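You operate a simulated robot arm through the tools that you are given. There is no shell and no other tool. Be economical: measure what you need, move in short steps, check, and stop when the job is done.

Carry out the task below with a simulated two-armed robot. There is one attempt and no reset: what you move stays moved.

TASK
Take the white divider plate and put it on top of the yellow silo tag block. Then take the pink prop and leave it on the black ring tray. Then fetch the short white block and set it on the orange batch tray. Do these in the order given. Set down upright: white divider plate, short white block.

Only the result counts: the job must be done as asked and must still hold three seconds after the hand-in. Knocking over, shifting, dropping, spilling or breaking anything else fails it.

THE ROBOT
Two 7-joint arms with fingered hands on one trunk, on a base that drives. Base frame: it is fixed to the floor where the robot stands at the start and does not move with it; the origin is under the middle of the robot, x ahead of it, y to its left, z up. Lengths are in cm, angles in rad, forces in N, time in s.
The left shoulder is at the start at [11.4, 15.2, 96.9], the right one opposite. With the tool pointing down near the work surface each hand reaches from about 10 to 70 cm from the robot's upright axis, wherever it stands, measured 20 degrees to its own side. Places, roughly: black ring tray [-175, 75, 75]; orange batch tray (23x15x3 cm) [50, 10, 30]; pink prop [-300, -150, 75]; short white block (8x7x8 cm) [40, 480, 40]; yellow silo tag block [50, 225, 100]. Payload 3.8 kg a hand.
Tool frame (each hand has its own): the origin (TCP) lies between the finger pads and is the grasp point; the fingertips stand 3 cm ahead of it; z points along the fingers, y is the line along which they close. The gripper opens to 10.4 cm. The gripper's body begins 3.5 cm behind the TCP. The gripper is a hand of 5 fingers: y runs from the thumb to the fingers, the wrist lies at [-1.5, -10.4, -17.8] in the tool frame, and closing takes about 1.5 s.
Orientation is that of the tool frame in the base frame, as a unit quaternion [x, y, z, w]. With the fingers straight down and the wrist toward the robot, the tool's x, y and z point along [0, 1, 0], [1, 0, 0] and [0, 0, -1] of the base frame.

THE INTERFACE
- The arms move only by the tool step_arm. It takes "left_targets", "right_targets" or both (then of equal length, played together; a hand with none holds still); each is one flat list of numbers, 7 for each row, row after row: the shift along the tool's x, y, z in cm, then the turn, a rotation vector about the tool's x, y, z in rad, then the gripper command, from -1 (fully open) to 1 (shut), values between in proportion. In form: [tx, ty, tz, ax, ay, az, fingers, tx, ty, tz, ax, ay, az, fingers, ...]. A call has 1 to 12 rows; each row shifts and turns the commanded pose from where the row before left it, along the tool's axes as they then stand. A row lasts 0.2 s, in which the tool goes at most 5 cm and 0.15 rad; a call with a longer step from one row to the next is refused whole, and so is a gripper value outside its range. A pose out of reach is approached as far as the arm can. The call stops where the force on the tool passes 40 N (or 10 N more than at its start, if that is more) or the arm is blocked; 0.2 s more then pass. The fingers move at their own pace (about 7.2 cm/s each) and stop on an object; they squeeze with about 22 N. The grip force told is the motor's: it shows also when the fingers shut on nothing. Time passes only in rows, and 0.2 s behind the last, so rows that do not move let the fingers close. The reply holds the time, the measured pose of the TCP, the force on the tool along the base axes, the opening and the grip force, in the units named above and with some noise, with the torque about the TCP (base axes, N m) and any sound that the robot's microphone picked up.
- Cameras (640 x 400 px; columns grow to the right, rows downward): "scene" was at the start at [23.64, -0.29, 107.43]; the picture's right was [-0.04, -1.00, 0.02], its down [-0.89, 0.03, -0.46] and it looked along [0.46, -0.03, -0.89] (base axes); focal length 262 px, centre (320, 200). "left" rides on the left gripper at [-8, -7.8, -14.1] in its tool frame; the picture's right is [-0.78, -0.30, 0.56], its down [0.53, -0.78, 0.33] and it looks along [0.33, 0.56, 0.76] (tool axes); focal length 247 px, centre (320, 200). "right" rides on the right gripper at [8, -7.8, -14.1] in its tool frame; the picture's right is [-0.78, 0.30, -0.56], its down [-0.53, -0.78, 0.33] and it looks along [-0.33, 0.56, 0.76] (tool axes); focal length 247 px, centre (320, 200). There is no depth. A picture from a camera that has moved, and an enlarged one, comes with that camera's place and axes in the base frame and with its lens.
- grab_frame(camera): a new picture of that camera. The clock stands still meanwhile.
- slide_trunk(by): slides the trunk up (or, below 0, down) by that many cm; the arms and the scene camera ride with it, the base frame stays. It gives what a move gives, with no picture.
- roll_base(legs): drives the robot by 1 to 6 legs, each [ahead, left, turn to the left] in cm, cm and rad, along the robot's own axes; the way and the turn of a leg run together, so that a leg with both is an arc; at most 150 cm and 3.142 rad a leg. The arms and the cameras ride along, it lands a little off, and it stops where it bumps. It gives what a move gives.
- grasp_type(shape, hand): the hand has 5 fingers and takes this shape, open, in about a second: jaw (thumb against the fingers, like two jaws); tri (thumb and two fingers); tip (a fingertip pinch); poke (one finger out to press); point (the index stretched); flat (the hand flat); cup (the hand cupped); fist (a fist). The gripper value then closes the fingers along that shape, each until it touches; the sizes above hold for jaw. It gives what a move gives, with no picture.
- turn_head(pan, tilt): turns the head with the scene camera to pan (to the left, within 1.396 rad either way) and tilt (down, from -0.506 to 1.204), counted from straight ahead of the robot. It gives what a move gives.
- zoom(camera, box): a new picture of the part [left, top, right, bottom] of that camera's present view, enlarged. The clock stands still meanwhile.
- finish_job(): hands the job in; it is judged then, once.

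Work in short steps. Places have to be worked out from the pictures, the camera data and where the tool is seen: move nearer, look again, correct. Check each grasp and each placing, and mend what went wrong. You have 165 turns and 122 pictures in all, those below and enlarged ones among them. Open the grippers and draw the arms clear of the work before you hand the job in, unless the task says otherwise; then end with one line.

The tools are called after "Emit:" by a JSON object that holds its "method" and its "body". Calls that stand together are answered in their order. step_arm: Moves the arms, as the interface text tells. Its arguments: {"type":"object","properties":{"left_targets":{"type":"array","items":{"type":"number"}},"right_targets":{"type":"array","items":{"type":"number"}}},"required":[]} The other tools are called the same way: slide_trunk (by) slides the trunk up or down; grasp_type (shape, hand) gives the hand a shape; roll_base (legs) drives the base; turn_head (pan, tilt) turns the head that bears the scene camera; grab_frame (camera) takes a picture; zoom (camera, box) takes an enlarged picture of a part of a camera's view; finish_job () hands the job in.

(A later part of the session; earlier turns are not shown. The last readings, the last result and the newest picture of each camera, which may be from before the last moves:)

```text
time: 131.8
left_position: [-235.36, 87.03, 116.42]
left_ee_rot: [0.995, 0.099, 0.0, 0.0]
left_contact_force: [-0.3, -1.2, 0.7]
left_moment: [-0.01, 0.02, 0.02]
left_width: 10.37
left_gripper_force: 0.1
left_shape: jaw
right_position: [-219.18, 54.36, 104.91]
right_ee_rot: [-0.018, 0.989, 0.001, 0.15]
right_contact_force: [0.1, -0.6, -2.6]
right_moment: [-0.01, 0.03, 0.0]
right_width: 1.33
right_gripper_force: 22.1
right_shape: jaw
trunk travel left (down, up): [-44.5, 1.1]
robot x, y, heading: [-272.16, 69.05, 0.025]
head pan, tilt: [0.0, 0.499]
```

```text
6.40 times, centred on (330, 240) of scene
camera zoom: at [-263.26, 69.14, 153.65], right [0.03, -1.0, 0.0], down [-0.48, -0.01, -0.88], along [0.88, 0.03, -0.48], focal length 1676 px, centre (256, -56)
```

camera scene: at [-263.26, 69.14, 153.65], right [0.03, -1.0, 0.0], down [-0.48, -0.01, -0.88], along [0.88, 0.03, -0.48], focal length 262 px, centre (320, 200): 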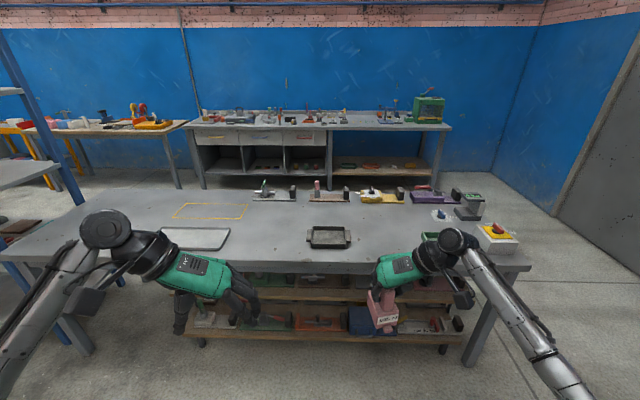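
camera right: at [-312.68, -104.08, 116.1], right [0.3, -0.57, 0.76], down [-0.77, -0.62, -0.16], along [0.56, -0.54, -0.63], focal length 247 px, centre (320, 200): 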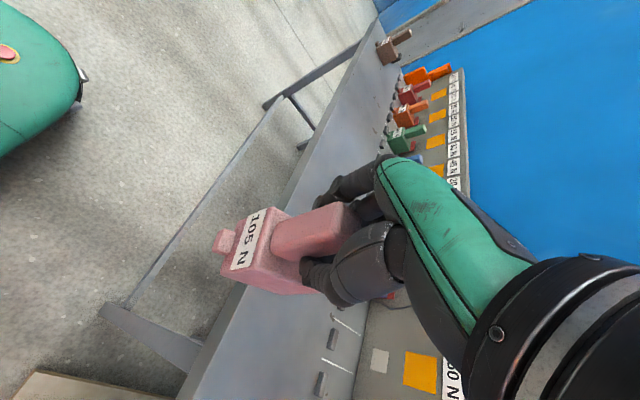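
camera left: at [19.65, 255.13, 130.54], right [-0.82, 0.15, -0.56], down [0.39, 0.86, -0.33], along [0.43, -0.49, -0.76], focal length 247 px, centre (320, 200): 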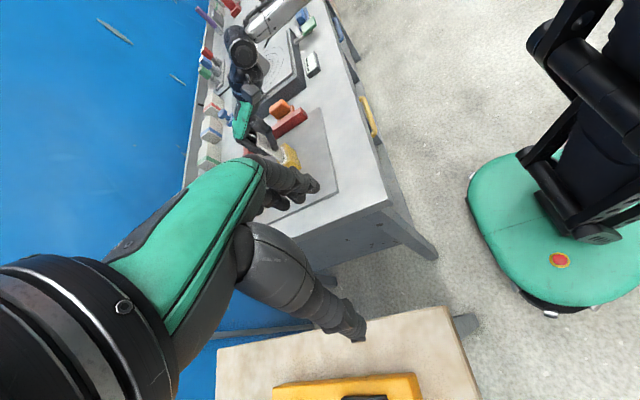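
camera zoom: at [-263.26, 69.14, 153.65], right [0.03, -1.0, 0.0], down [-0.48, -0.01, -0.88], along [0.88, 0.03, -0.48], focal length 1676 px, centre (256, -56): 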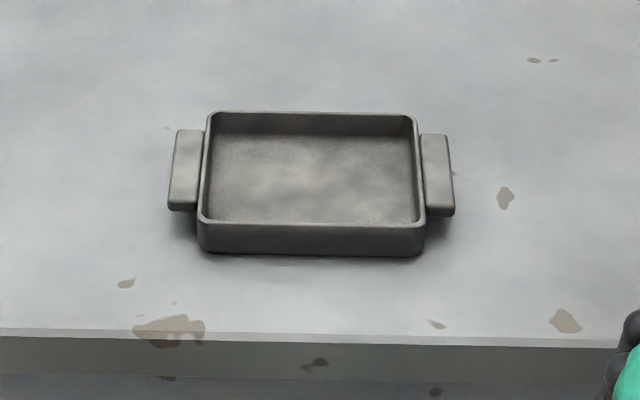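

The black tray is about [-160, 69], on a table of z ≈ 76–80. I drive closer so the right hand is almost over it.

Emit:
{"method": "roll_base", "body": {"legs": [[0, 14, -0.025], [52, 0, 0]]}}

Emit:
{"method": "turn_head", "body": {"pan": -0.25, "tilt": 0.8}}

Emit:
{"method": "grab_frame", "body": {"camera": "scene"}}

Emit:
{"method": "grab_frame", "body": {"camera": "right"}}

```text
time: 135.7
left_position: [-182.88, 99.6, 116.42]
left_ee_rot: [0.997, 0.081, 0.001, 0.0]
left_contact_force: [0.3, 0.5, -0.4]
left_moment: [0.02, 0.01, 0.01]
left_width: 10.38
left_gripper_force: 0.1
left_shape: jaw
right_position: [-167.8, 66.19, 104.93]
right_ee_rot: [0.001, 0.989, -0.002, 0.15]
right_contact_force: [-0.3, 0.7, -3.1]
right_moment: [-0.02, 0.05, 0.01]
right_width: 1.32
right_gripper_force: 21.7
right_shape: jaw
trunk travel left (down, up): [-44.5, 1.1]
robot x, y, heading: [-220.4, 82.67, -0.004]
head pan, tilt: [0.0, 0.499]
```

```text
time: 136.5
left_position: [-182.59, 99.6, 116.38]
left_ee_rot: [0.997, 0.081, 0.0, 0.0]
left_contact_force: [-0.3, -0.2, 0.6]
left_moment: [0.0, 0.01, -0.04]
left_width: 10.39
left_gripper_force: 0.1
left_shape: jaw
right_position: [-167.58, 66.29, 104.81]
right_ee_rot: [0.0, 0.989, -0.002, 0.15]
right_contact_force: [0.1, -0.8, -3.3]
right_moment: [0.02, 0.04, 0.03]
right_width: 1.28
right_gripper_force: 21.8
right_shape: jaw
trunk travel left (down, up): [-44.5, 1.1]
robot x, y, heading: [-220.9, 82.4, -0.013]
head pan, tilt: [-0.25, 0.799]
```

```text
57 pictures are left
camera scene: at [-212.47, 80.7, 151.06], right [-0.25, -0.97, 0.0], down [-0.69, 0.18, -0.7], along [0.67, -0.18, -0.72], focal length 262 px, centre (320, 200)
```

scene: 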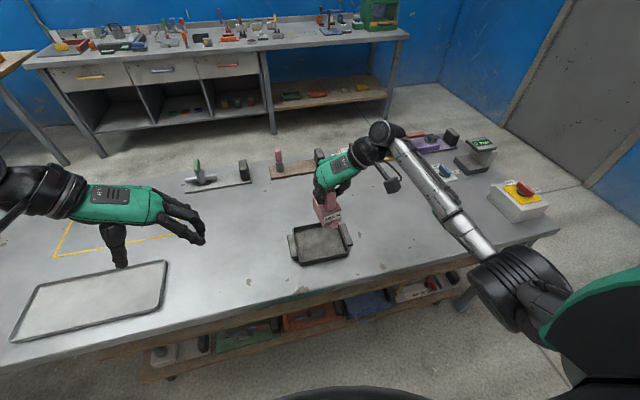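

```text
56 pictures are left
camera right: at [-179.45, 58.58, 116.15], right [0.58, 0.3, 0.76], down [0.61, -0.78, -0.16], along [0.54, 0.55, -0.63], focal length 247 px, centre (320, 200)
```

right: 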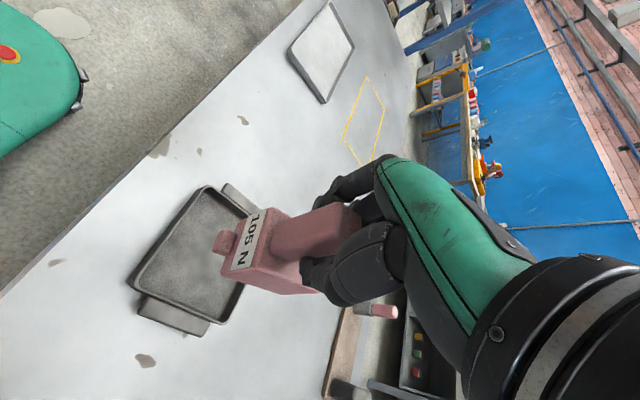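

Emit:
{"method": "zoom", "body": {"camera": "right", "box": [110, 170, 270, 350]}}

Emit:
{"method": "zoom", "body": {"camera": "scene", "box": [275, 170, 365, 275]}}

```text
2.22 times, centred on (190, 260) of right
camera zoom: at [-179.45, 58.58, 116.15], right [0.58, 0.3, 0.76], down [0.61, -0.78, -0.16], along [0.54, 0.55, -0.63], focal length 549 px, centre (609, 67)
```

zoom: 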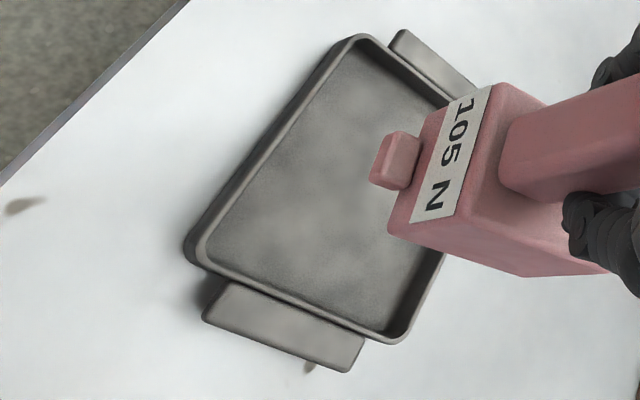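

```text
3.81 times, centred on (320, 222) of scene
camera zoom: at [-212.47, 80.7, 151.06], right [-0.25, -0.97, 0.0], down [-0.69, 0.18, -0.7], along [0.67, -0.18, -0.72], focal length 998 px, centre (320, 114)
```

zoom: 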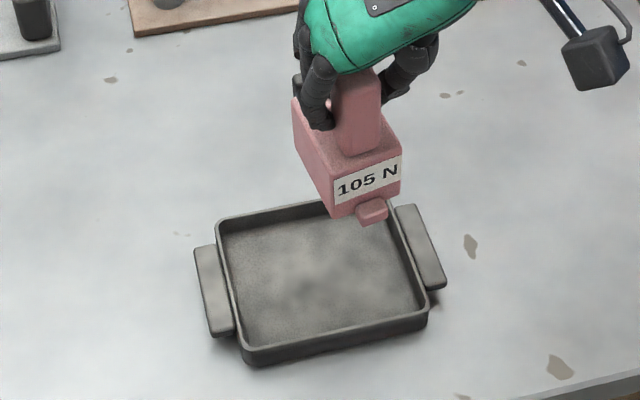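

Tray: rim z ≈ 82.7, centre ≈ [-165.8, 68.1]; the prop (9.5 cm long with tab) is already centred in x and needs +2 cm in y. I shift and descend to just above the tray floor.

Emit:
{"method": "step_arm", "body": {"right_targets": [0, 1, 0, 0, 0, 0, 1, 0, 1, 0, 0, 0, 0, 1, 0.59, 0, 1.91, 0, 0, 0, 1, 0.59, 0, 1.91, 0, 0, 0, 1, 0.59, 0, 1.91, 0, 0, 0, 1, 0.59, 0, 1.91, 0, 0, 0, 1, 0, 0, 0, 0, 0, 0, 1]}}

Emit:
{"method": "zoom", "body": {"camera": "right", "box": [110, 150, 390, 330]}}

Emit:
{"method": "zoom", "body": {"camera": "scene", "box": [275, 180, 365, 275]}}

```text
time: 138.1
left_position: [-182.73, 99.61, 116.37]
left_ee_rot: [0.997, 0.082, 0.0, 0.0]
left_contact_force: [0.4, -0.4, 0.3]
left_moment: [-0.04, 0.01, 0.0]
left_width: 10.4
left_gripper_force: 0.0
left_shape: jaw
right_position: [-167.78, 68.11, 96.95]
right_ee_rot: [0.0, 0.989, -0.002, 0.149]
right_contact_force: [0.2, 0.6, -2.9]
right_moment: [0.0, 0.09, -0.01]
right_width: 1.29
right_gripper_force: 21.5
right_shape: jaw
trunk travel left (down, up): [-44.5, 1.1]
robot x, y, heading: [-220.31, 83.08, -0.011]
head pan, tilt: [-0.25, 0.799]
```

```text
2.22 times, centred on (250, 240) of right
camera zoom: at [-179.58, 60.46, 108.15], right [0.58, 0.3, 0.76], down [0.61, -0.78, -0.16], along [0.55, 0.55, -0.63], focal length 549 px, centre (476, 111)
```

zoom: 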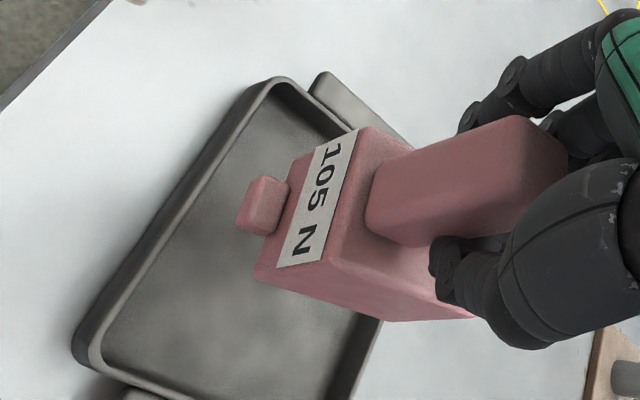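

```text
4.21 times, centred on (320, 228) of scene
camera zoom: at [-212.54, 80.7, 151.06], right [-0.26, -0.97, 0.0], down [-0.69, 0.18, -0.7], along [0.67, -0.18, -0.72], focal length 1103 px, centre (320, 84)
```

zoom: 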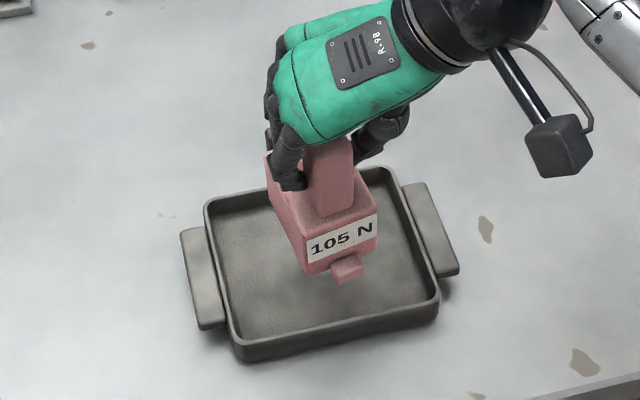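

Projection shows the prop fits inside the tray with about 1 cm margins. I descend further, then in small steps to contact.

Emit:
{"method": "step_arm", "body": {"right_targets": [0.446, 0, 1.43, 0, 0, 0, 1, 0.446, 0, 1.43, 0, 0, 0, 1, 0.446, 0, 1.43, 0, 0, 0, 1, 0, 0, 0, 0, 0, 0, 1]}}

Emit:
{"method": "zoom", "body": {"camera": "right", "box": [110, 150, 390, 330]}}

```text
time: 139.1
left_position: [-182.69, 99.48, 116.35]
left_ee_rot: [0.997, 0.081, 0.0, 0.0]
left_contact_force: [-0.5, 0.1, 0.7]
left_moment: [-0.01, 0.0, -0.01]
left_width: 10.38
left_gripper_force: 0.2
left_shape: jaw
right_position: [-167.76, 68.12, 92.43]
right_ee_rot: [0.001, 0.989, -0.002, 0.149]
right_contact_force: [-0.4, -1.5, -3.9]
right_moment: [0.05, 0.03, 0.01]
right_width: 1.34
right_gripper_force: 22.2
right_shape: jaw
trunk travel left (down, up): [-44.5, 1.1]
robot x, y, heading: [-220.48, 83.23, -0.007]
head pan, tilt: [-0.25, 0.799]
```

```text
2.22 times, centred on (250, 240) of right
camera zoom: at [-179.6, 60.44, 103.66], right [0.58, 0.3, 0.76], down [0.61, -0.78, -0.16], along [0.55, 0.55, -0.63], focal length 549 px, centre (476, 111)
```

zoom: 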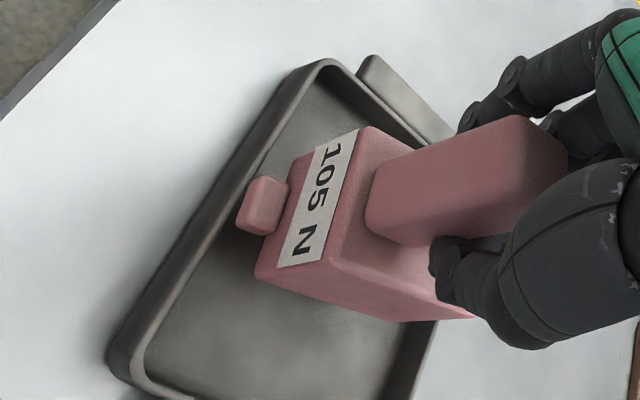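

The tab clears the near wall by about 0.7 cm; I shift 0.5 cm away from it and step down to contact.

Emit:
{"method": "step_arm", "body": {"right_targets": [-0.478, 0, 0.149, 0, 0, 0, 1, 0.12, 0, 0.38, 0, 0, 0, 1, 0.12, 0, 0.38, 0, 0, 0, 1, 0, 0, 0, 0, 0, 0, 1]}}

Emit:
{"method": "step_arm", "body": {"right_targets": [0.089, 0, 0.287, 0, 0, 0, 1, 0, 0, 0, 0, 0, 0, 1]}}

Emit:
{"method": "step_arm", "body": {"right_targets": [0.059, 0, 0.19, 0, 0, 0, 1, 0, 0, 0, 0, 0, 0, 1]}}

```text
time: 140.1
left_position: [-182.68, 99.53, 116.28]
left_ee_rot: [0.997, 0.081, 0.0, 0.0]
left_contact_force: [-0.6, 0.4, -0.3]
left_moment: [0.01, 0.02, -0.02]
left_width: 10.39
left_gripper_force: 0.1
left_shape: jaw
right_position: [-167.01, 68.24, 91.65]
right_ee_rot: [0.001, 0.989, -0.002, 0.15]
right_contact_force: [0.2, 0.7, -3.6]
right_moment: [0.03, 0.04, -0.01]
right_width: 1.32
right_gripper_force: 22.5
right_shape: jaw
trunk travel left (down, up): [-44.5, 1.1]
robot x, y, heading: [-220.28, 83.1, -0.008]
head pan, tilt: [-0.25, 0.799]
```

```text
time: 140.7
left_position: [-182.72, 99.63, 116.4]
left_ee_rot: [0.997, 0.081, 0.0, 0.001]
left_contact_force: [0.3, -0.6, 0.6]
left_moment: [0.01, -0.01, -0.01]
left_width: 10.39
left_gripper_force: 0.0
left_shape: jaw
right_position: [-167.27, 68.25, 91.36]
right_ee_rot: [0.001, 0.989, -0.002, 0.149]
right_contact_force: [0.9, 0.9, -3.6]
right_moment: [0.01, 0.09, 0.02]
right_width: 1.31
right_gripper_force: 22.4
right_shape: jaw
trunk travel left (down, up): [-44.5, 1.1]
robot x, y, heading: [-220.31, 82.33, -0.01]
head pan, tilt: [-0.25, 0.799]
```

```text
time: 141.3
left_position: [-182.6, 99.55, 116.27]
left_ee_rot: [0.997, 0.082, 0.0, 0.0]
left_contact_force: [0.4, -0.4, 0.9]
left_moment: [0.02, 0.02, 0.04]
left_width: 10.38
left_gripper_force: 0.1
left_shape: jaw
right_position: [-167.15, 68.14, 91.09]
right_ee_rot: [0.0, 0.989, -0.002, 0.149]
right_contact_force: [-0.1, -0.4, -3.3]
right_moment: [-0.01, 0.05, 0.0]
right_width: 1.29
right_gripper_force: 21.9
right_shape: jaw
trunk travel left (down, up): [-44.5, 1.1]
robot x, y, heading: [-220.5, 82.8, -0.005]
head pan, tilt: [-0.25, 0.799]
```

No contact yet at 91.1 (force still just the weight). I continue stepping down.

Emit:
{"method": "step_arm", "body": {"right_targets": [0.089, 0, 0.287, 0, 0, 0, 1, 0, 0, 0, 0, 0, 0, 1]}}

Emit:
{"method": "step_arm", "body": {"right_targets": [0.089, 0, 0.287, 0, 0, 0, 1, 0, 0, 0, 0, 0, 0, 1]}}

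Emit:
{"method": "step_arm", "body": {"right_targets": [0.089, 0, 0.287, 0, 0, 0, 1, 0, 0, 0, 0, 0, 0, 1]}}

Emit:
{"method": "zoom", "body": {"camera": "right", "box": [110, 150, 390, 330]}}

```text
time: 141.9
left_position: [-182.64, 99.56, 116.4]
left_ee_rot: [0.997, 0.082, 0.0, 0.0]
left_contact_force: [0.8, -0.7, 0.3]
left_moment: [-0.04, 0.0, 0.01]
left_width: 10.39
left_gripper_force: 0.0
left_shape: jaw
right_position: [-167.08, 68.3, 90.85]
right_ee_rot: [0.001, 0.989, -0.003, 0.15]
right_contact_force: [0.1, 0.9, -4.3]
right_moment: [-0.02, 0.06, 0.01]
right_width: 1.29
right_gripper_force: 21.2
right_shape: jaw
trunk travel left (down, up): [-44.5, 1.1]
robot x, y, heading: [-220.44, 82.47, -0.011]
head pan, tilt: [-0.25, 0.799]
```

```text
time: 142.5
left_position: [-182.77, 99.59, 116.34]
left_ee_rot: [0.997, 0.081, 0.0, 0.0]
left_contact_force: [0.4, 0.8, -0.5]
left_moment: [0.01, 0.01, -0.03]
left_width: 10.38
left_gripper_force: 0.0
left_shape: jaw
right_position: [-167.17, 68.28, 90.47]
right_ee_rot: [0.001, 0.989, -0.002, 0.15]
right_contact_force: [0.4, 0.4, -3.8]
right_moment: [-0.03, 0.05, -0.01]
right_width: 1.31
right_gripper_force: 22.1
right_shape: jaw
trunk travel left (down, up): [-44.5, 1.1]
robot x, y, heading: [-220.07, 82.79, -0.011]
head pan, tilt: [-0.25, 0.799]
```

```text
time: 143.1
left_position: [-182.72, 99.56, 116.35]
left_ee_rot: [0.997, 0.081, -0.001, 0.0]
left_contact_force: [-0.6, 0.4, 0.2]
left_moment: [-0.02, -0.01, 0.03]
left_width: 10.36
left_gripper_force: 0.1
left_shape: jaw
right_position: [-167.26, 68.33, 90.23]
right_ee_rot: [0.001, 0.989, -0.002, 0.15]
right_contact_force: [0.0, 0.6, -4.4]
right_moment: [0.02, 0.05, -0.03]
right_width: 1.34
right_gripper_force: 22.2
right_shape: jaw
trunk travel left (down, up): [-44.5, 1.1]
robot x, y, heading: [-220.36, 82.33, -0.012]
head pan, tilt: [-0.25, 0.799]
```

```text
2.22 times, centred on (250, 240) of right
camera zoom: at [-179.0, 60.55, 101.42], right [0.58, 0.3, 0.76], down [0.61, -0.78, -0.16], along [0.55, 0.55, -0.63], focal length 549 px, centre (476, 111)
```

zoom: 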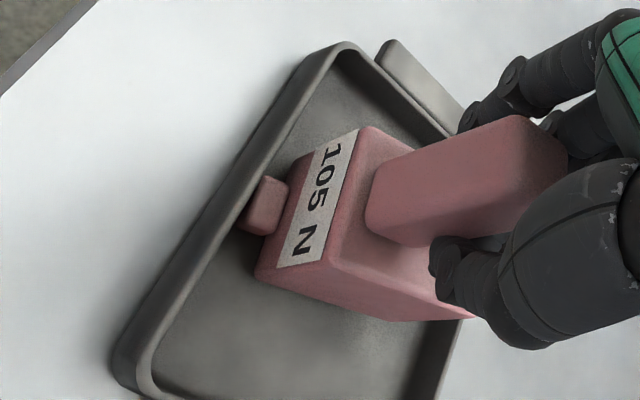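

The tab is close to the near wall; I shift another 0.5 cm forward and keep stepping down.

Emit:
{"method": "step_arm", "body": {"right_targets": [-0.478, 0, 0.149, 0, 0, 0, 1, 0.089, 0, 0.287, 0, 0, 0, 1, 0, 0, 0, 0, 0, 0, 1]}}

Emit:
{"method": "step_arm", "body": {"right_targets": [0.089, 0, 0.287, 0, 0, 0, 1, 0, 0, 0, 0, 0, 0, 1]}}

Emit:
{"method": "step_arm", "body": {"right_targets": [0.089, 0, 0.287, 0, 0, 0, 1, 0, 0, 0, 0, 0, 0, 1]}}

Emit:
{"method": "step_arm", "body": {"right_targets": [0.089, 0, 0.287, 0, 0, 0, 1, 0, 0, 0, 0, 0, 0, 1]}}

```text
time: 143.9
left_position: [-182.77, 99.6, 116.34]
left_ee_rot: [0.997, 0.081, 0.0, -0.001]
left_contact_force: [-0.2, -0.3, -0.3]
left_moment: [0.01, 0.0, 0.0]
left_width: 10.38
left_gripper_force: 0.1
left_shape: jaw
right_position: [-166.78, 68.22, 89.89]
right_ee_rot: [0.0, 0.989, -0.002, 0.15]
right_contact_force: [-0.8, -0.4, -3.8]
right_moment: [-0.03, 0.06, 0.04]
right_width: 1.3
right_gripper_force: 22.2
right_shape: jaw
trunk travel left (down, up): [-44.5, 1.1]
robot x, y, heading: [-220.48, 82.66, -0.008]
head pan, tilt: [-0.25, 0.799]
```

```text
time: 144.5
left_position: [-182.83, 99.51, 116.43]
left_ee_rot: [0.997, 0.081, 0.0, 0.0]
left_contact_force: [0.2, 0.3, -1.1]
left_moment: [-0.02, -0.01, -0.03]
left_width: 10.37
left_gripper_force: 0.1
left_shape: jaw
right_position: [-166.67, 68.3, 89.85]
right_ee_rot: [0.001, 0.988, -0.001, 0.151]
right_contact_force: [1.6, -2.0, 6.5]
right_moment: [0.04, 0.01, -0.01]
right_width: 1.35
right_gripper_force: 21.9
right_shape: jaw
trunk travel left (down, up): [-44.5, 1.1]
robot x, y, heading: [-220.45, 82.39, -0.006]
head pan, tilt: [-0.25, 0.799]
```

```text
time: 145.1
left_position: [-182.81, 99.58, 116.49]
left_ee_rot: [0.997, 0.08, 0.001, 0.0]
left_contact_force: [0.7, 0.4, 0.4]
left_moment: [0.01, -0.01, -0.03]
left_width: 10.37
left_gripper_force: 0.2
left_shape: jaw
right_position: [-166.65, 68.2, 89.48]
right_ee_rot: [0.002, 0.988, -0.001, 0.153]
right_contact_force: [6.5, -3.7, 20.1]
right_moment: [0.05, -0.09, -0.07]
right_width: 1.38
right_gripper_force: 21.7
right_shape: jaw
trunk travel left (down, up): [-44.5, 1.1]
robot x, y, heading: [-220.69, 82.59, -0.006]
head pan, tilt: [-0.25, 0.799]
```

```text
time: 145.7
left_position: [-182.99, 99.6, 116.62]
left_ee_rot: [0.997, 0.081, 0.001, 0.0]
left_contact_force: [0.3, -0.3, -0.1]
left_moment: [0.04, 0.03, -0.04]
left_width: 10.38
left_gripper_force: 0.1
left_shape: jaw
right_position: [-166.71, 68.28, 89.42]
right_ee_rot: [0.001, 0.988, 0.0, 0.155]
right_contact_force: [8.5, -5.4, 31.0]
right_moment: [0.1, -0.13, -0.11]
right_width: 1.47
right_gripper_force: 21.9
right_shape: jaw
trunk travel left (down, up): [-44.5, 1.1]
robot x, y, heading: [-220.42, 82.63, -0.009]
head pan, tilt: [-0.25, 0.799]
```

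Contact happened near z 89.8; I pressed too far (31 N), so I raise the command 0.75 cm back and inspect.

Emit:
{"method": "step_arm", "body": {"right_targets": [-0.089, 0, -0.287, 0, 0, 0, 1, -0.134, 0, -0.43, 0, 0, 0, 1, 0, 0, 0, 0, 0, 0, 1]}}

Emit:
{"method": "zoom", "body": {"camera": "right", "box": [110, 150, 390, 330]}}

Emit:
{"method": "zoom", "body": {"camera": "scene", "box": [275, 190, 365, 275]}}

```text
time: 146.5
left_position: [-182.87, 99.63, 116.43]
left_ee_rot: [0.997, 0.08, 0.0, 0.0]
left_contact_force: [-0.5, -0.8, 0.4]
left_moment: [-0.02, 0.01, 0.02]
left_width: 10.4
left_gripper_force: 0.1
left_shape: jaw
right_position: [-166.93, 68.32, 89.72]
right_ee_rot: [-0.001, 0.989, 0.0, 0.149]
right_contact_force: [5.0, 0.4, 11.6]
right_moment: [0.07, -0.11, -0.04]
right_width: 1.44
right_gripper_force: 21.7
right_shape: jaw
trunk travel left (down, up): [-44.5, 1.1]
robot x, y, heading: [-220.11, 82.75, -0.007]
head pan, tilt: [-0.25, 0.799]
```

```text
2.22 times, centred on (250, 240) of right
camera zoom: at [-178.61, 60.59, 100.92], right [0.58, 0.3, 0.76], down [0.61, -0.78, -0.16], along [0.54, 0.55, -0.63], focal length 549 px, centre (476, 111)
```

zoom: 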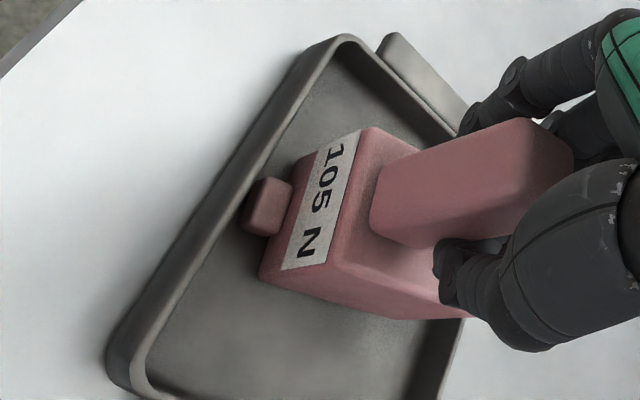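

```text
4.71 times, centred on (320, 232) of scene
camera zoom: at [-212.66, 80.77, 151.06], right [-0.25, -0.97, 0.0], down [-0.69, 0.18, -0.7], along [0.67, -0.18, -0.72], focal length 1232 px, centre (320, 47)
```

zoom: 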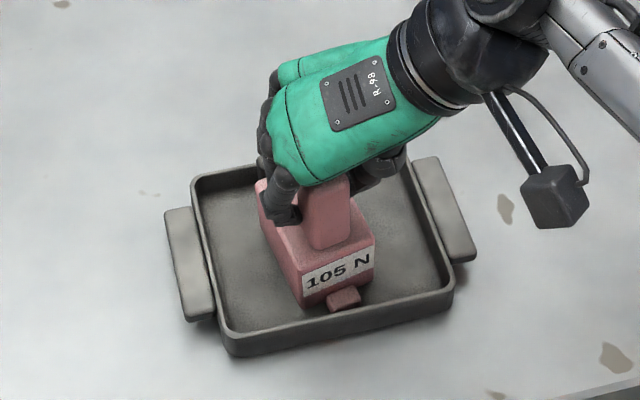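

The prop rests inside the tray. I relax a bit more and open, then withdraw back along the tool axis.

Emit:
{"method": "step_arm", "body": {"right_targets": [-0.074, 0, -0.24, 0, 0, 0, 1, 0, 0, 0, 0, 0, 0, 1, 0, 0, 0, 0, 0, 0, 0.6, 0, 0, 0, 0, 0, 0, 0.3, 0, 0, 0, 0, 0, 0, 0, 0, 0, 0, 0, 0, 0, -0.4, 0, 0, 0, 0, 0, 0, -0.8, 0, 0, 0, 0, 0, 0, -0.8]}}

Emit:
{"method": "zoom", "body": {"camera": "scene", "box": [275, 190, 365, 275]}}

```text
time: 148.3
left_position: [-182.8, 99.6, 116.32]
left_ee_rot: [0.997, 0.081, 0.001, 0.0]
left_contact_force: [-0.7, 1.0, 0.2]
left_moment: [-0.02, -0.03, 0.01]
left_width: 10.38
left_gripper_force: 0.1
left_shape: jaw
right_position: [-166.77, 68.3, 90.08]
right_ee_rot: [0.001, 0.989, -0.003, 0.15]
right_contact_force: [1.5, -0.1, -0.4]
right_moment: [-0.03, 0.01, 0.03]
right_width: 9.36
right_gripper_force: 0.1
right_shape: jaw
trunk travel left (down, up): [-44.5, 1.1]
robot x, y, heading: [-220.14, 82.83, -0.011]
head pan, tilt: [-0.25, 0.799]
```

```text
4.71 times, centred on (320, 232) of scene
camera zoom: at [-212.58, 80.72, 151.06], right [-0.26, -0.97, 0.0], down [-0.69, 0.18, -0.7], along [0.67, -0.18, -0.72], focal length 1232 px, centre (320, 47)
```

zoom: 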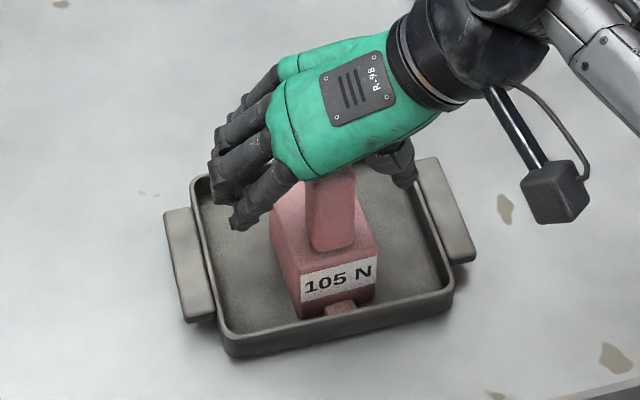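

The prop has settled flat in the tray. I withdraw the hand and verify.

Emit:
{"method": "step_arm", "body": {"right_targets": [0, 0, -2, 0, 0, 0, -1, 0, 0, -3, 0, 0, 0, -1, 0, 0, -4, 0, 0, 0, -1, 0, 0, -4, 0, 0, 0, -1, 0, 0, -4, 0, 0, 0, -1, 0, 0, 0, 0, 0, 0, -1]}}

Emit:
{"method": "zoom", "body": {"camera": "scene", "box": [275, 190, 365, 275]}}

```text
time: 149.7
left_position: [-182.73, 99.51, 116.42]
left_ee_rot: [0.997, 0.081, 0.0, 0.0]
left_contact_force: [-0.8, -0.3, -0.2]
left_moment: [0.03, 0.01, -0.02]
left_width: 10.4
left_gripper_force: 0.0
left_shape: jaw
right_position: [-171.63, 68.14, 106.48]
right_ee_rot: [0.001, 0.989, -0.001, 0.149]
right_contact_force: [-0.2, -0.5, 0.5]
right_moment: [0.01, -0.01, 0.02]
right_width: 10.39
right_gripper_force: 0.0
right_shape: jaw
trunk travel left (down, up): [-44.5, 1.1]
robot x, y, heading: [-220.37, 82.91, -0.011]
head pan, tilt: [-0.25, 0.799]
```

```text
4.71 times, centred on (320, 232) of scene
camera zoom: at [-212.56, 80.72, 151.06], right [-0.26, -0.97, 0.0], down [-0.69, 0.18, -0.7], along [0.67, -0.18, -0.72], focal length 1232 px, centre (320, 47)
```

zoom: 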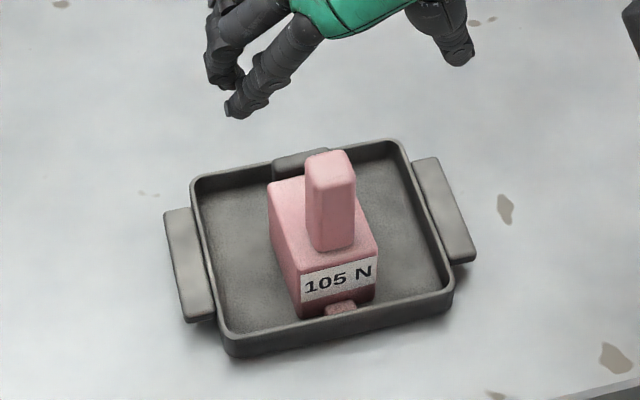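

The pink prop is properly in the black tray. Now I go back around the table: back, right to y ≈ -67, forward to the aisle.

Emit:
{"method": "roll_base", "body": {"legs": [[-46, 0, 0.011], [0, -75, 0], [0, -75, 0], [102, 0, 0], [102, 0, 0]]}}

Emit:
{"method": "turn_head", "body": {"pan": 1.2, "tilt": 0.35}}

Emit:
{"method": "grab_frame", "body": {"camera": "scene"}}

```text
time: 169.5
left_position: [-27.03, -57.06, 116.34]
left_ee_rot: [0.998, 0.062, 0.0, 0.0]
left_contact_force: [0.0, 0.0, 0.3]
left_moment: [-0.02, -0.03, 0.01]
left_width: 10.35
left_gripper_force: 0.1
left_shape: jaw
right_position: [-17.1, -88.89, 106.52]
right_ee_rot: [0.018, 0.988, -0.005, 0.15]
right_contact_force: [0.2, -0.5, -0.5]
right_moment: [-0.02, -0.01, 0.0]
right_width: 10.38
right_gripper_force: 0.2
right_shape: jaw
trunk travel left (down, up): [-44.5, 1.1]
robot x, y, heading: [-65.48, -72.76, -0.043]
head pan, tilt: [-0.25, 0.799]
```

```text
time: 171.1
left_position: [-27.03, -57.03, 116.44]
left_ee_rot: [0.998, 0.063, 0.0, 0.0]
left_contact_force: [-0.1, -0.9, 0.6]
left_moment: [-0.01, -0.02, 0.01]
left_width: 10.39
left_gripper_force: 0.0
left_shape: jaw
right_position: [-17.01, -88.85, 106.43]
right_ee_rot: [0.017, 0.989, -0.005, 0.149]
right_contact_force: [0.2, 1.0, -0.3]
right_moment: [-0.01, 0.01, -0.01]
right_width: 10.36
right_gripper_force: 0.0
right_shape: jaw
trunk travel left (down, up): [-44.5, 1.1]
robot x, y, heading: [-65.44, -72.32, -0.045]
head pan, tilt: [1.201, 0.351]
```

```text
45 pictures are left
camera scene: at [-61.41, -63.98, 155.02], right [0.92, -0.4, 0.0], down [-0.14, -0.31, -0.94], along [0.38, 0.86, -0.34], focal length 262 px, centre (320, 200)
```

scene: 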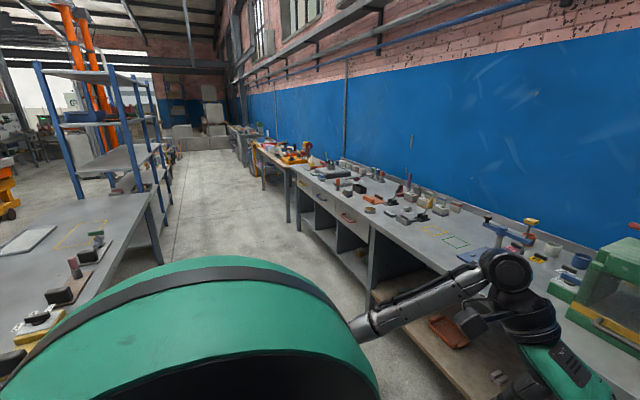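

The aisle is open. I correct heading and drive left 450 cm, then look for the white block.

Emit:
{"method": "roll_base", "body": {"legs": [[0, 0, 0.045], [0, 150, 0], [0, 150, 0], [0, 140, 0]]}}

Emit:
{"method": "turn_head", "body": {"pan": 0.8, "tilt": 0.5}}

Emit:
{"method": "grab_frame", "body": {"camera": "scene"}}

```text
time: 192.5
left_position: [-35.12, 384.83, 116.48]
left_ee_rot: [0.995, 0.104, 0.0, 0.0]
left_contact_force: [-0.3, 0.2, -1.2]
left_moment: [0.06, 0.04, -0.01]
left_width: 10.39
left_gripper_force: 0.1
left_shape: jaw
right_position: [-22.62, 354.02, 106.51]
right_ee_rot: [-0.022, 0.988, 0.003, 0.15]
right_contact_force: [0.7, 0.8, 0.4]
right_moment: [-0.02, 0.0, -0.03]
right_width: 10.37
right_gripper_force: 0.1
right_shape: jaw
trunk travel left (down, up): [-44.5, 1.1]
robot x, y, heading: [-72.02, 366.31, 0.035]
head pan, tilt: [1.201, 0.351]
```

```text
time: 193.4
left_position: [-35.05, 385.02, 116.4]
left_ee_rot: [0.995, 0.104, 0.0, 0.0]
left_contact_force: [0.0, 0.3, -0.2]
left_moment: [-0.03, 0.01, 0.0]
left_width: 10.39
left_gripper_force: 0.0
left_shape: jaw
right_position: [-22.59, 354.07, 106.39]
right_ee_rot: [-0.022, 0.989, 0.001, 0.149]
right_contact_force: [0.2, 0.5, 0.4]
right_moment: [-0.04, 0.02, 0.02]
right_width: 10.39
right_gripper_force: 0.0
right_shape: jaw
trunk travel left (down, up): [-44.5, 1.1]
robot x, y, heading: [-72.2, 366.25, 0.037]
head pan, tilt: [0.799, 0.499]
```

```text
44 pictures are left
camera scene: at [-65.79, 373.22, 153.66], right [0.74, -0.67, 0.0], down [-0.32, -0.36, -0.88], along [0.59, 0.65, -0.48], focal length 262 px, centre (320, 200)
```

scene: 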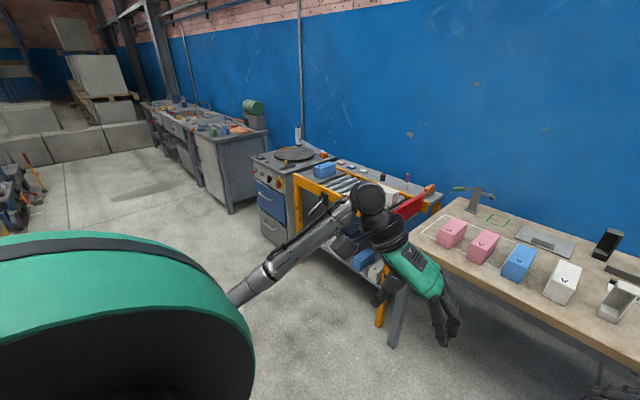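

The goal region is the lower shelf of the yellow-framed roller table. I drive left another 100 cm and look at it.

Emit:
{"method": "roll_base", "body": {"legs": [[0, 0, -0.037], [0, 108, 0]]}}

Emit:
{"method": "turn_head", "body": {"pan": 0.0, "tilt": 0.65}}

Emit:
{"method": "grab_frame", "body": {"camera": "scene"}}

```text
time: 199.3
left_position: [-33.77, 492.25, 116.39]
left_ee_rot: [0.997, 0.081, 0.0, 0.001]
left_contact_force: [-0.6, -0.4, -0.6]
left_moment: [-0.02, -0.02, -0.03]
left_width: 10.39
left_gripper_force: 0.1
left_shape: jaw
right_position: [-22.73, 460.93, 106.54]
right_ee_rot: [0.001, 0.989, -0.001, 0.15]
right_contact_force: [-0.3, 0.3, 0.2]
right_moment: [0.02, 0.0, 0.0]
right_width: 10.37
right_gripper_force: 0.1
right_shape: jaw
trunk travel left (down, up): [-44.5, 1.1]
robot x, y, heading: [-71.57, 475.39, -0.008]
head pan, tilt: [0.799, 0.499]
```

```text
time: 200.5
left_position: [-33.75, 492.27, 116.42]
left_ee_rot: [0.997, 0.08, 0.0, 0.001]
left_contact_force: [-0.6, 0.0, 0.0]
left_moment: [-0.01, -0.01, -0.03]
left_width: 10.38
left_gripper_force: 0.0
left_shape: jaw
right_position: [-22.61, 460.91, 106.57]
right_ee_rot: [0.0, 0.989, -0.002, 0.15]
right_contact_force: [-0.4, -0.9, -0.3]
right_moment: [-0.01, 0.01, 0.0]
right_width: 10.37
right_gripper_force: 0.0
right_shape: jaw
trunk travel left (down, up): [-44.5, 1.1]
robot x, y, heading: [-71.22, 475.56, -0.011]
head pan, tilt: [0.0, 0.649]
```

```text
43 pictures are left
camera scene: at [-62.72, 475.46, 152.32], right [-0.01, -1.0, 0.0], down [-0.61, 0.0, -0.8], along [0.8, -0.01, -0.61], focal length 262 px, centre (320, 200)
```

scene: 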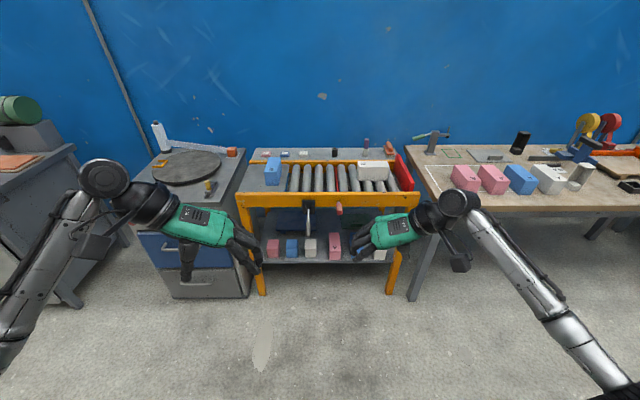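

Emit:
{"method": "zoom", "body": {"camera": "scene", "box": [235, 185, 415, 300]}}

```text
3.48 times, centred on (325, 242) of scene
camera zoom: at [-62.72, 475.46, 152.32], right [-0.01, -1.0, 0.0], down [-0.61, 0.0, -0.8], along [0.8, -0.01, -0.61], focal length 911 px, centre (303, 52)
```

zoom: 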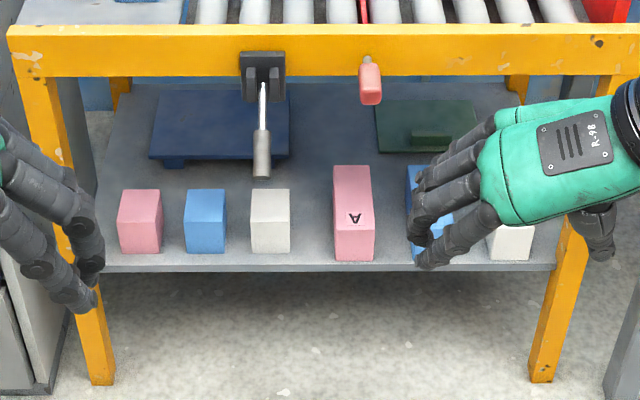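

The short white block is third from the left on the lower shelf, about [39, 479.5], with a lever hanging above/in front. I tilt the left hand 45° forward (closing along y) for a low front approach, and retract the right hand.

Emit:
{"method": "step_arm", "body": {"left_targets": [0, 0, 0, 0, 0, 0.081, -1, 0, 0, 0, 0, 0, 0.081, -1, 0, 0, 0, 0, 0.131, 0, -1, 0, 0, 0, 0, 0.131, 0, -1, 0, 0, 0, 0, 0.131, 0, -1, 0, 0, 0, 0, 0.131, 0, -1, 0, 0, 0, 0, 0.131, 0, -1, 0, 0, 0, 0, 0.13, 0, -1], "right_targets": [3.82, 0, -1.19, 0, 0, 0, -1, 3.82, 0, -1.19, 0, 0, 0, -1, 3.82, 0, -1.19, 0, 0, 0, -1, 3.82, 0, -1.19, 0, 0, 0, -1, 3.82, 0, -1.19, 0, 0, 0, -1, 0, 0, 0, 0, 0, 0, -1, 0, 0, 0, 0, 0, 0, -1, 0, 0, 0, 0, 0, 0, -1]}}

Emit:
{"method": "slide_trunk", "body": {"by": -38}}

Emit:
{"method": "grab_frame", "body": {"camera": "left"}}

Emit:
{"method": "grab_frame", "body": {"camera": "scene"}}

```text
time: 202.3
left_position: [-33.96, 492.25, 116.43]
left_ee_rot: [0.923, 0.0, 0.384, 0.0]
left_contact_force: [0.1, -0.5, -0.6]
left_moment: [0.0, -0.01, 0.05]
left_width: 10.37
left_gripper_force: 0.0
left_shape: jaw
right_position: [-42.76, 461.05, 106.63]
right_ee_rot: [0.001, 0.989, -0.002, 0.15]
right_contact_force: [1.3, -1.0, -0.3]
right_moment: [0.0, 0.01, 0.02]
right_width: 10.41
right_gripper_force: 0.0
right_shape: jaw
trunk travel left (down, up): [-44.5, 1.1]
robot x, y, heading: [-71.59, 475.27, -0.009]
head pan, tilt: [0.0, 0.649]
```

```text
time: 205.9
left_position: [-33.4, 492.37, 64.36]
left_ee_rot: [0.976, -0.001, 0.22, -0.001]
left_contact_force: [1.0, 0.1, -0.6]
left_moment: [0.02, 0.01, 0.03]
left_width: 10.39
left_gripper_force: 0.2
left_shape: jaw
right_position: [-45.08, 461.03, 58.64]
right_ee_rot: [0.001, 1.0, 0.0, -0.01]
right_contact_force: [0.0, -0.1, -0.8]
right_moment: [0.0, -0.01, -0.01]
right_width: 10.36
right_gripper_force: 0.0
right_shape: jaw
trunk travel left (down, up): [-6.5, 39.1]
robot x, y, heading: [-71.81, 475.16, -0.015]
head pan, tilt: [0.0, 0.649]
```

```text
41 pictures are left
camera left: at [-46.64, 500.22, 73.63], right [-0.46, 0.3, -0.84], down [0.63, 0.78, -0.07], along [0.63, -0.56, -0.55], focal length 247 px, centre (320, 200)
```

left: 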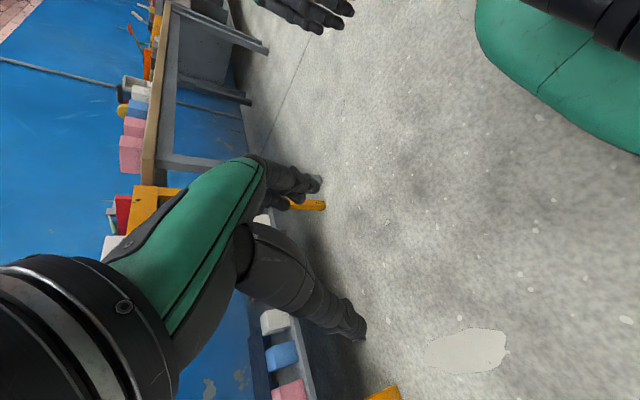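

```text
40 pictures are left
camera scene: at [-46.73, 475.34, 106.32], right [-0.01, -1.0, 0.0], down [-0.87, 0.01, -0.5], along [0.5, 0.0, -0.87], focal length 262 px, centre (320, 200)
```

scene: 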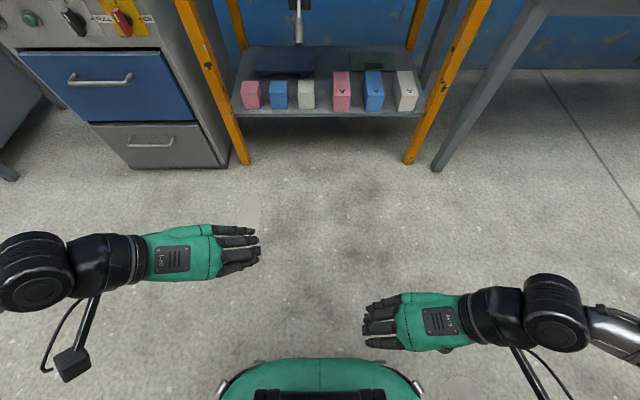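

The torso pitch changed with the trunk, reducing the left tilt. I zoom on the shelf to triangulate the white block with the earlier view.

Emit:
{"method": "zoom", "body": {"camera": "scene", "box": [225, 30, 425, 155]}}

```text
3.20 times, centred on (325, 92) of scene
camera zoom: at [-46.73, 475.34, 106.32], right [-0.01, -1.0, 0.0], down [-0.87, 0.01, -0.5], along [0.5, 0.0, -0.87], focal length 838 px, centre (304, 544)
```

zoom: 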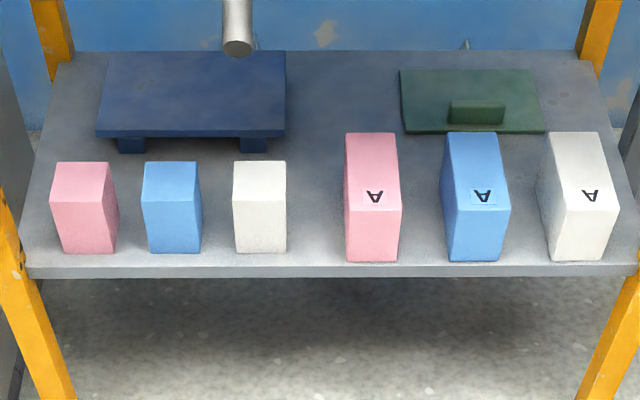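

Block: x 38.6–46.6, y ≈ 480 (7 wide), z 31.7–39.8; shelf front edge x ≈ 37. I restore the 45° tilt, lower the left hand to z ≈ 38, then drive near.

Emit:
{"method": "step_arm", "body": {"left_targets": [0, 0, 0, 0, 0.115, 0, -0.73, 0, 0, 0, 0, 0.115, 0, -0.73, 0, 0, 0, 0, 0.111, 0, -0.73, -3.11, 0, 3.11, 0, 0, 0, -0.73, -3.11, 0, 3.11, 0, 0, 0, -0.73, -3.11, 0, 3.11, 0, 0, 0, -0.73, -3.11, 0, 3.11, 0, 0, 0, -0.73, -3.11, 0, 3.11, 0, 0, 0, -0.73, -3.11, 0, 3.11, 0, 0, 0, -0.73, 0, 0, 0, 0, 0, 0, -0.73]}}

Emit:
{"method": "roll_base", "body": {"legs": [[0, -6, 0.014], [50, 0, 0]]}}

Emit:
{"method": "turn_head", "body": {"pan": 0.0, "tilt": 0.35}}

Emit:
{"method": "grab_frame", "body": {"camera": "scene"}}

Emit:
{"method": "grab_frame", "body": {"camera": "left"}}

```text
time: 208.1
left_position: [-32.36, 492.88, 36.88]
left_ee_rot: [0.924, -0.001, 0.382, -0.001]
left_contact_force: [0.4, 0.8, -0.3]
left_moment: [0.01, -0.02, -0.04]
left_width: 9.0
left_gripper_force: 0.1
left_shape: jaw
left hand out of reach, approached as far as the arm can: row 1, 2
right_position: [-44.98, 461.09, 58.53]
right_ee_rot: [0.001, 1.0, 0.0, -0.009]
right_contact_force: [-0.4, 0.4, 0.1]
right_moment: [0.02, 0.02, 0.0]
right_width: 10.39
right_gripper_force: 0.0
right_shape: jaw
trunk travel left (down, up): [-6.5, 39.1]
robot x, y, heading: [-71.31, 475.74, -0.007]
head pan, tilt: [0.0, 0.649]
```

```text
time: 211.6
left_position: [17.33, 487.69, 36.92]
left_ee_rot: [0.925, 0.006, 0.38, -0.004]
left_contact_force: [0.5, 0.3, 0.7]
left_moment: [0.02, 0.03, -0.02]
left_width: 9.01
left_gripper_force: 0.1
left_shape: jaw
right_position: [5.16, 455.63, 58.53]
right_ee_rot: [-0.006, 1.0, 0.0, -0.009]
right_contact_force: [0.8, -0.8, 0.4]
right_moment: [0.02, 0.01, -0.02]
right_width: 10.38
right_gripper_force: 0.2
right_shape: jaw
trunk travel left (down, up): [-6.5, 39.1]
robot x, y, heading: [-21.76, 469.59, 0.004]
head pan, tilt: [0.0, 0.649]
```

```text
time: 212.4
left_position: [17.07, 487.8, 36.92]
left_ee_rot: [0.924, 0.006, 0.382, -0.004]
left_contact_force: [0.2, 0.4, -0.2]
left_moment: [0.0, 0.0, -0.03]
left_width: 9.01
left_gripper_force: 0.1
left_shape: jaw
right_position: [5.28, 455.75, 58.5]
right_ee_rot: [-0.007, 1.0, 0.0, -0.008]
right_contact_force: [0.8, -0.1, 0.1]
right_moment: [0.02, 0.01, 0.01]
right_width: 10.38
right_gripper_force: 0.0
right_shape: jaw
trunk travel left (down, up): [-6.5, 39.1]
robot x, y, heading: [-21.68, 469.97, 0.006]
head pan, tilt: [0.0, 0.351]
```

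```text
38 pictures are left
camera scene: at [4.76, 470.01, 108.55], right [0.01, -1.0, 0.0], down [-0.68, 0.0, -0.73], along [0.73, 0.0, -0.68], focal length 262 px, centre (320, 200)
```

scene: 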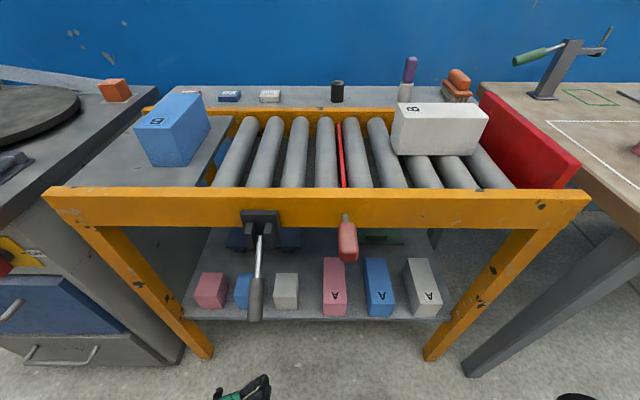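

```text
37 pictures are left
camera left: at [1.49, 495.42, 41.29], right [-0.16, 0.3, -0.94], down [0.6, 0.78, 0.14], along [0.78, -0.54, -0.3], focal length 247 px, centre (320, 200)
```

left: 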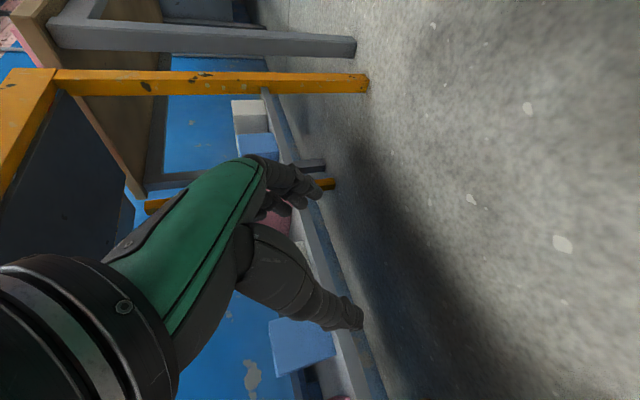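

Emit:
{"method": "zoom", "body": {"camera": "scene", "box": [190, 255, 350, 335]}}

Emit:
{"method": "zoom", "body": {"camera": "left", "box": [210, 120, 400, 400]}}

```text
4.00 times, centred on (270, 295) of scene
camera zoom: at [4.76, 470.01, 108.55], right [0.01, -1.0, 0.0], down [-0.68, 0.0, -0.73], along [0.73, 0.0, -0.68], focal length 1048 px, centre (520, -180)
```

zoom: 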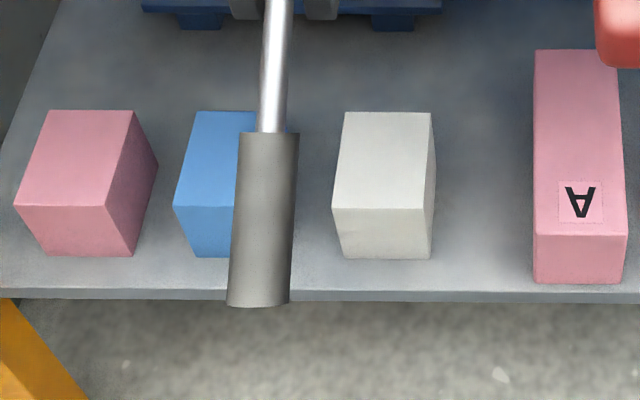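

```text
1.43 times, centred on (305, 260) of left
camera zoom: at [1.49, 495.42, 41.29], right [-0.16, 0.3, -0.94], down [0.6, 0.78, 0.14], along [0.78, -0.54, -0.3], focal length 353 px, centre (341, 114)
```

zoom: 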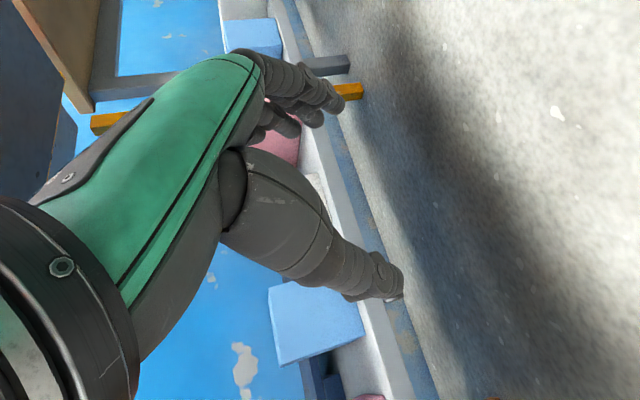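

White block refined: x 39.3–46.8, y 476–482.9, gap to the blue block 3.8 cm. I align the hand to y 479.2, z 38, and drive 11 cm forward.

Emit:
{"method": "step_arm", "body": {"left_targets": [0.39, 4.3, -0.39, 0, 0, 0, -0.73, 0.39, 4.3, -0.39, 0, 0, 0, -0.73, 0, 0, 0, 0, 0, 0, -0.73]}}

Emit:
{"method": "roll_base", "body": {"legs": [[11, 0, -0.006]]}}

Emit:
{"method": "grab_frame", "body": {"camera": "left"}}

```text
time: 213.2
left_position: [17.33, 479.48, 37.92]
left_ee_rot: [0.924, 0.007, 0.382, -0.004]
left_contact_force: [0.3, 0.5, 0.7]
left_moment: [-0.02, 0.04, -0.01]
left_width: 9.0
left_gripper_force: 0.1
left_shape: jaw
right_position: [5.05, 455.71, 58.6]
right_ee_rot: [-0.008, 1.0, -0.001, -0.008]
right_contact_force: [-0.2, -0.1, -0.2]
right_moment: [0.0, 0.04, 0.0]
right_width: 10.38
right_gripper_force: 0.1
right_shape: jaw
trunk travel left (down, up): [-6.5, 39.1]
robot x, y, heading: [-21.22, 469.83, 0.004]
head pan, tilt: [0.0, 0.351]
```

```text
time: 214.4
left_position: [28.21, 479.18, 37.94]
left_ee_rot: [0.924, 0.004, 0.382, -0.003]
left_contact_force: [0.3, 0.0, 0.7]
left_moment: [-0.03, -0.02, -0.02]
left_width: 9.01
left_gripper_force: 0.0
left_shape: jaw
right_position: [15.91, 455.62, 58.49]
right_ee_rot: [-0.003, 1.0, 0.0, -0.011]
right_contact_force: [-0.9, -0.4, 0.4]
right_moment: [0.0, 0.04, 0.01]
right_width: 10.38
right_gripper_force: 0.2
right_shape: jaw
trunk travel left (down, up): [-6.5, 39.1]
robot x, y, heading: [-10.74, 469.97, 0.004]
head pan, tilt: [0.0, 0.351]
```

```text
34 pictures are left
camera left: at [12.56, 486.89, 42.31], right [-0.16, 0.3, -0.94], down [0.61, 0.78, 0.14], along [0.78, -0.55, -0.31], focal length 247 px, centre (320, 200)
```

left: 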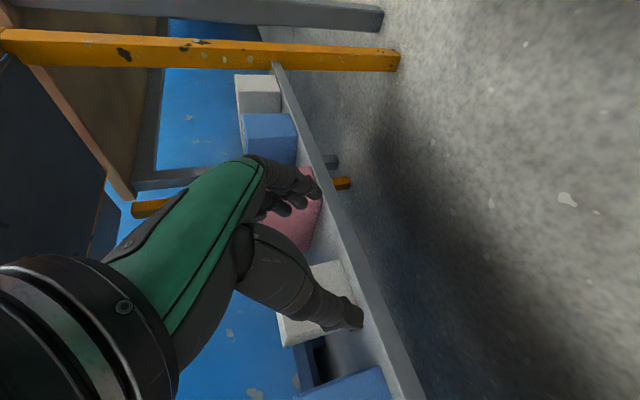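

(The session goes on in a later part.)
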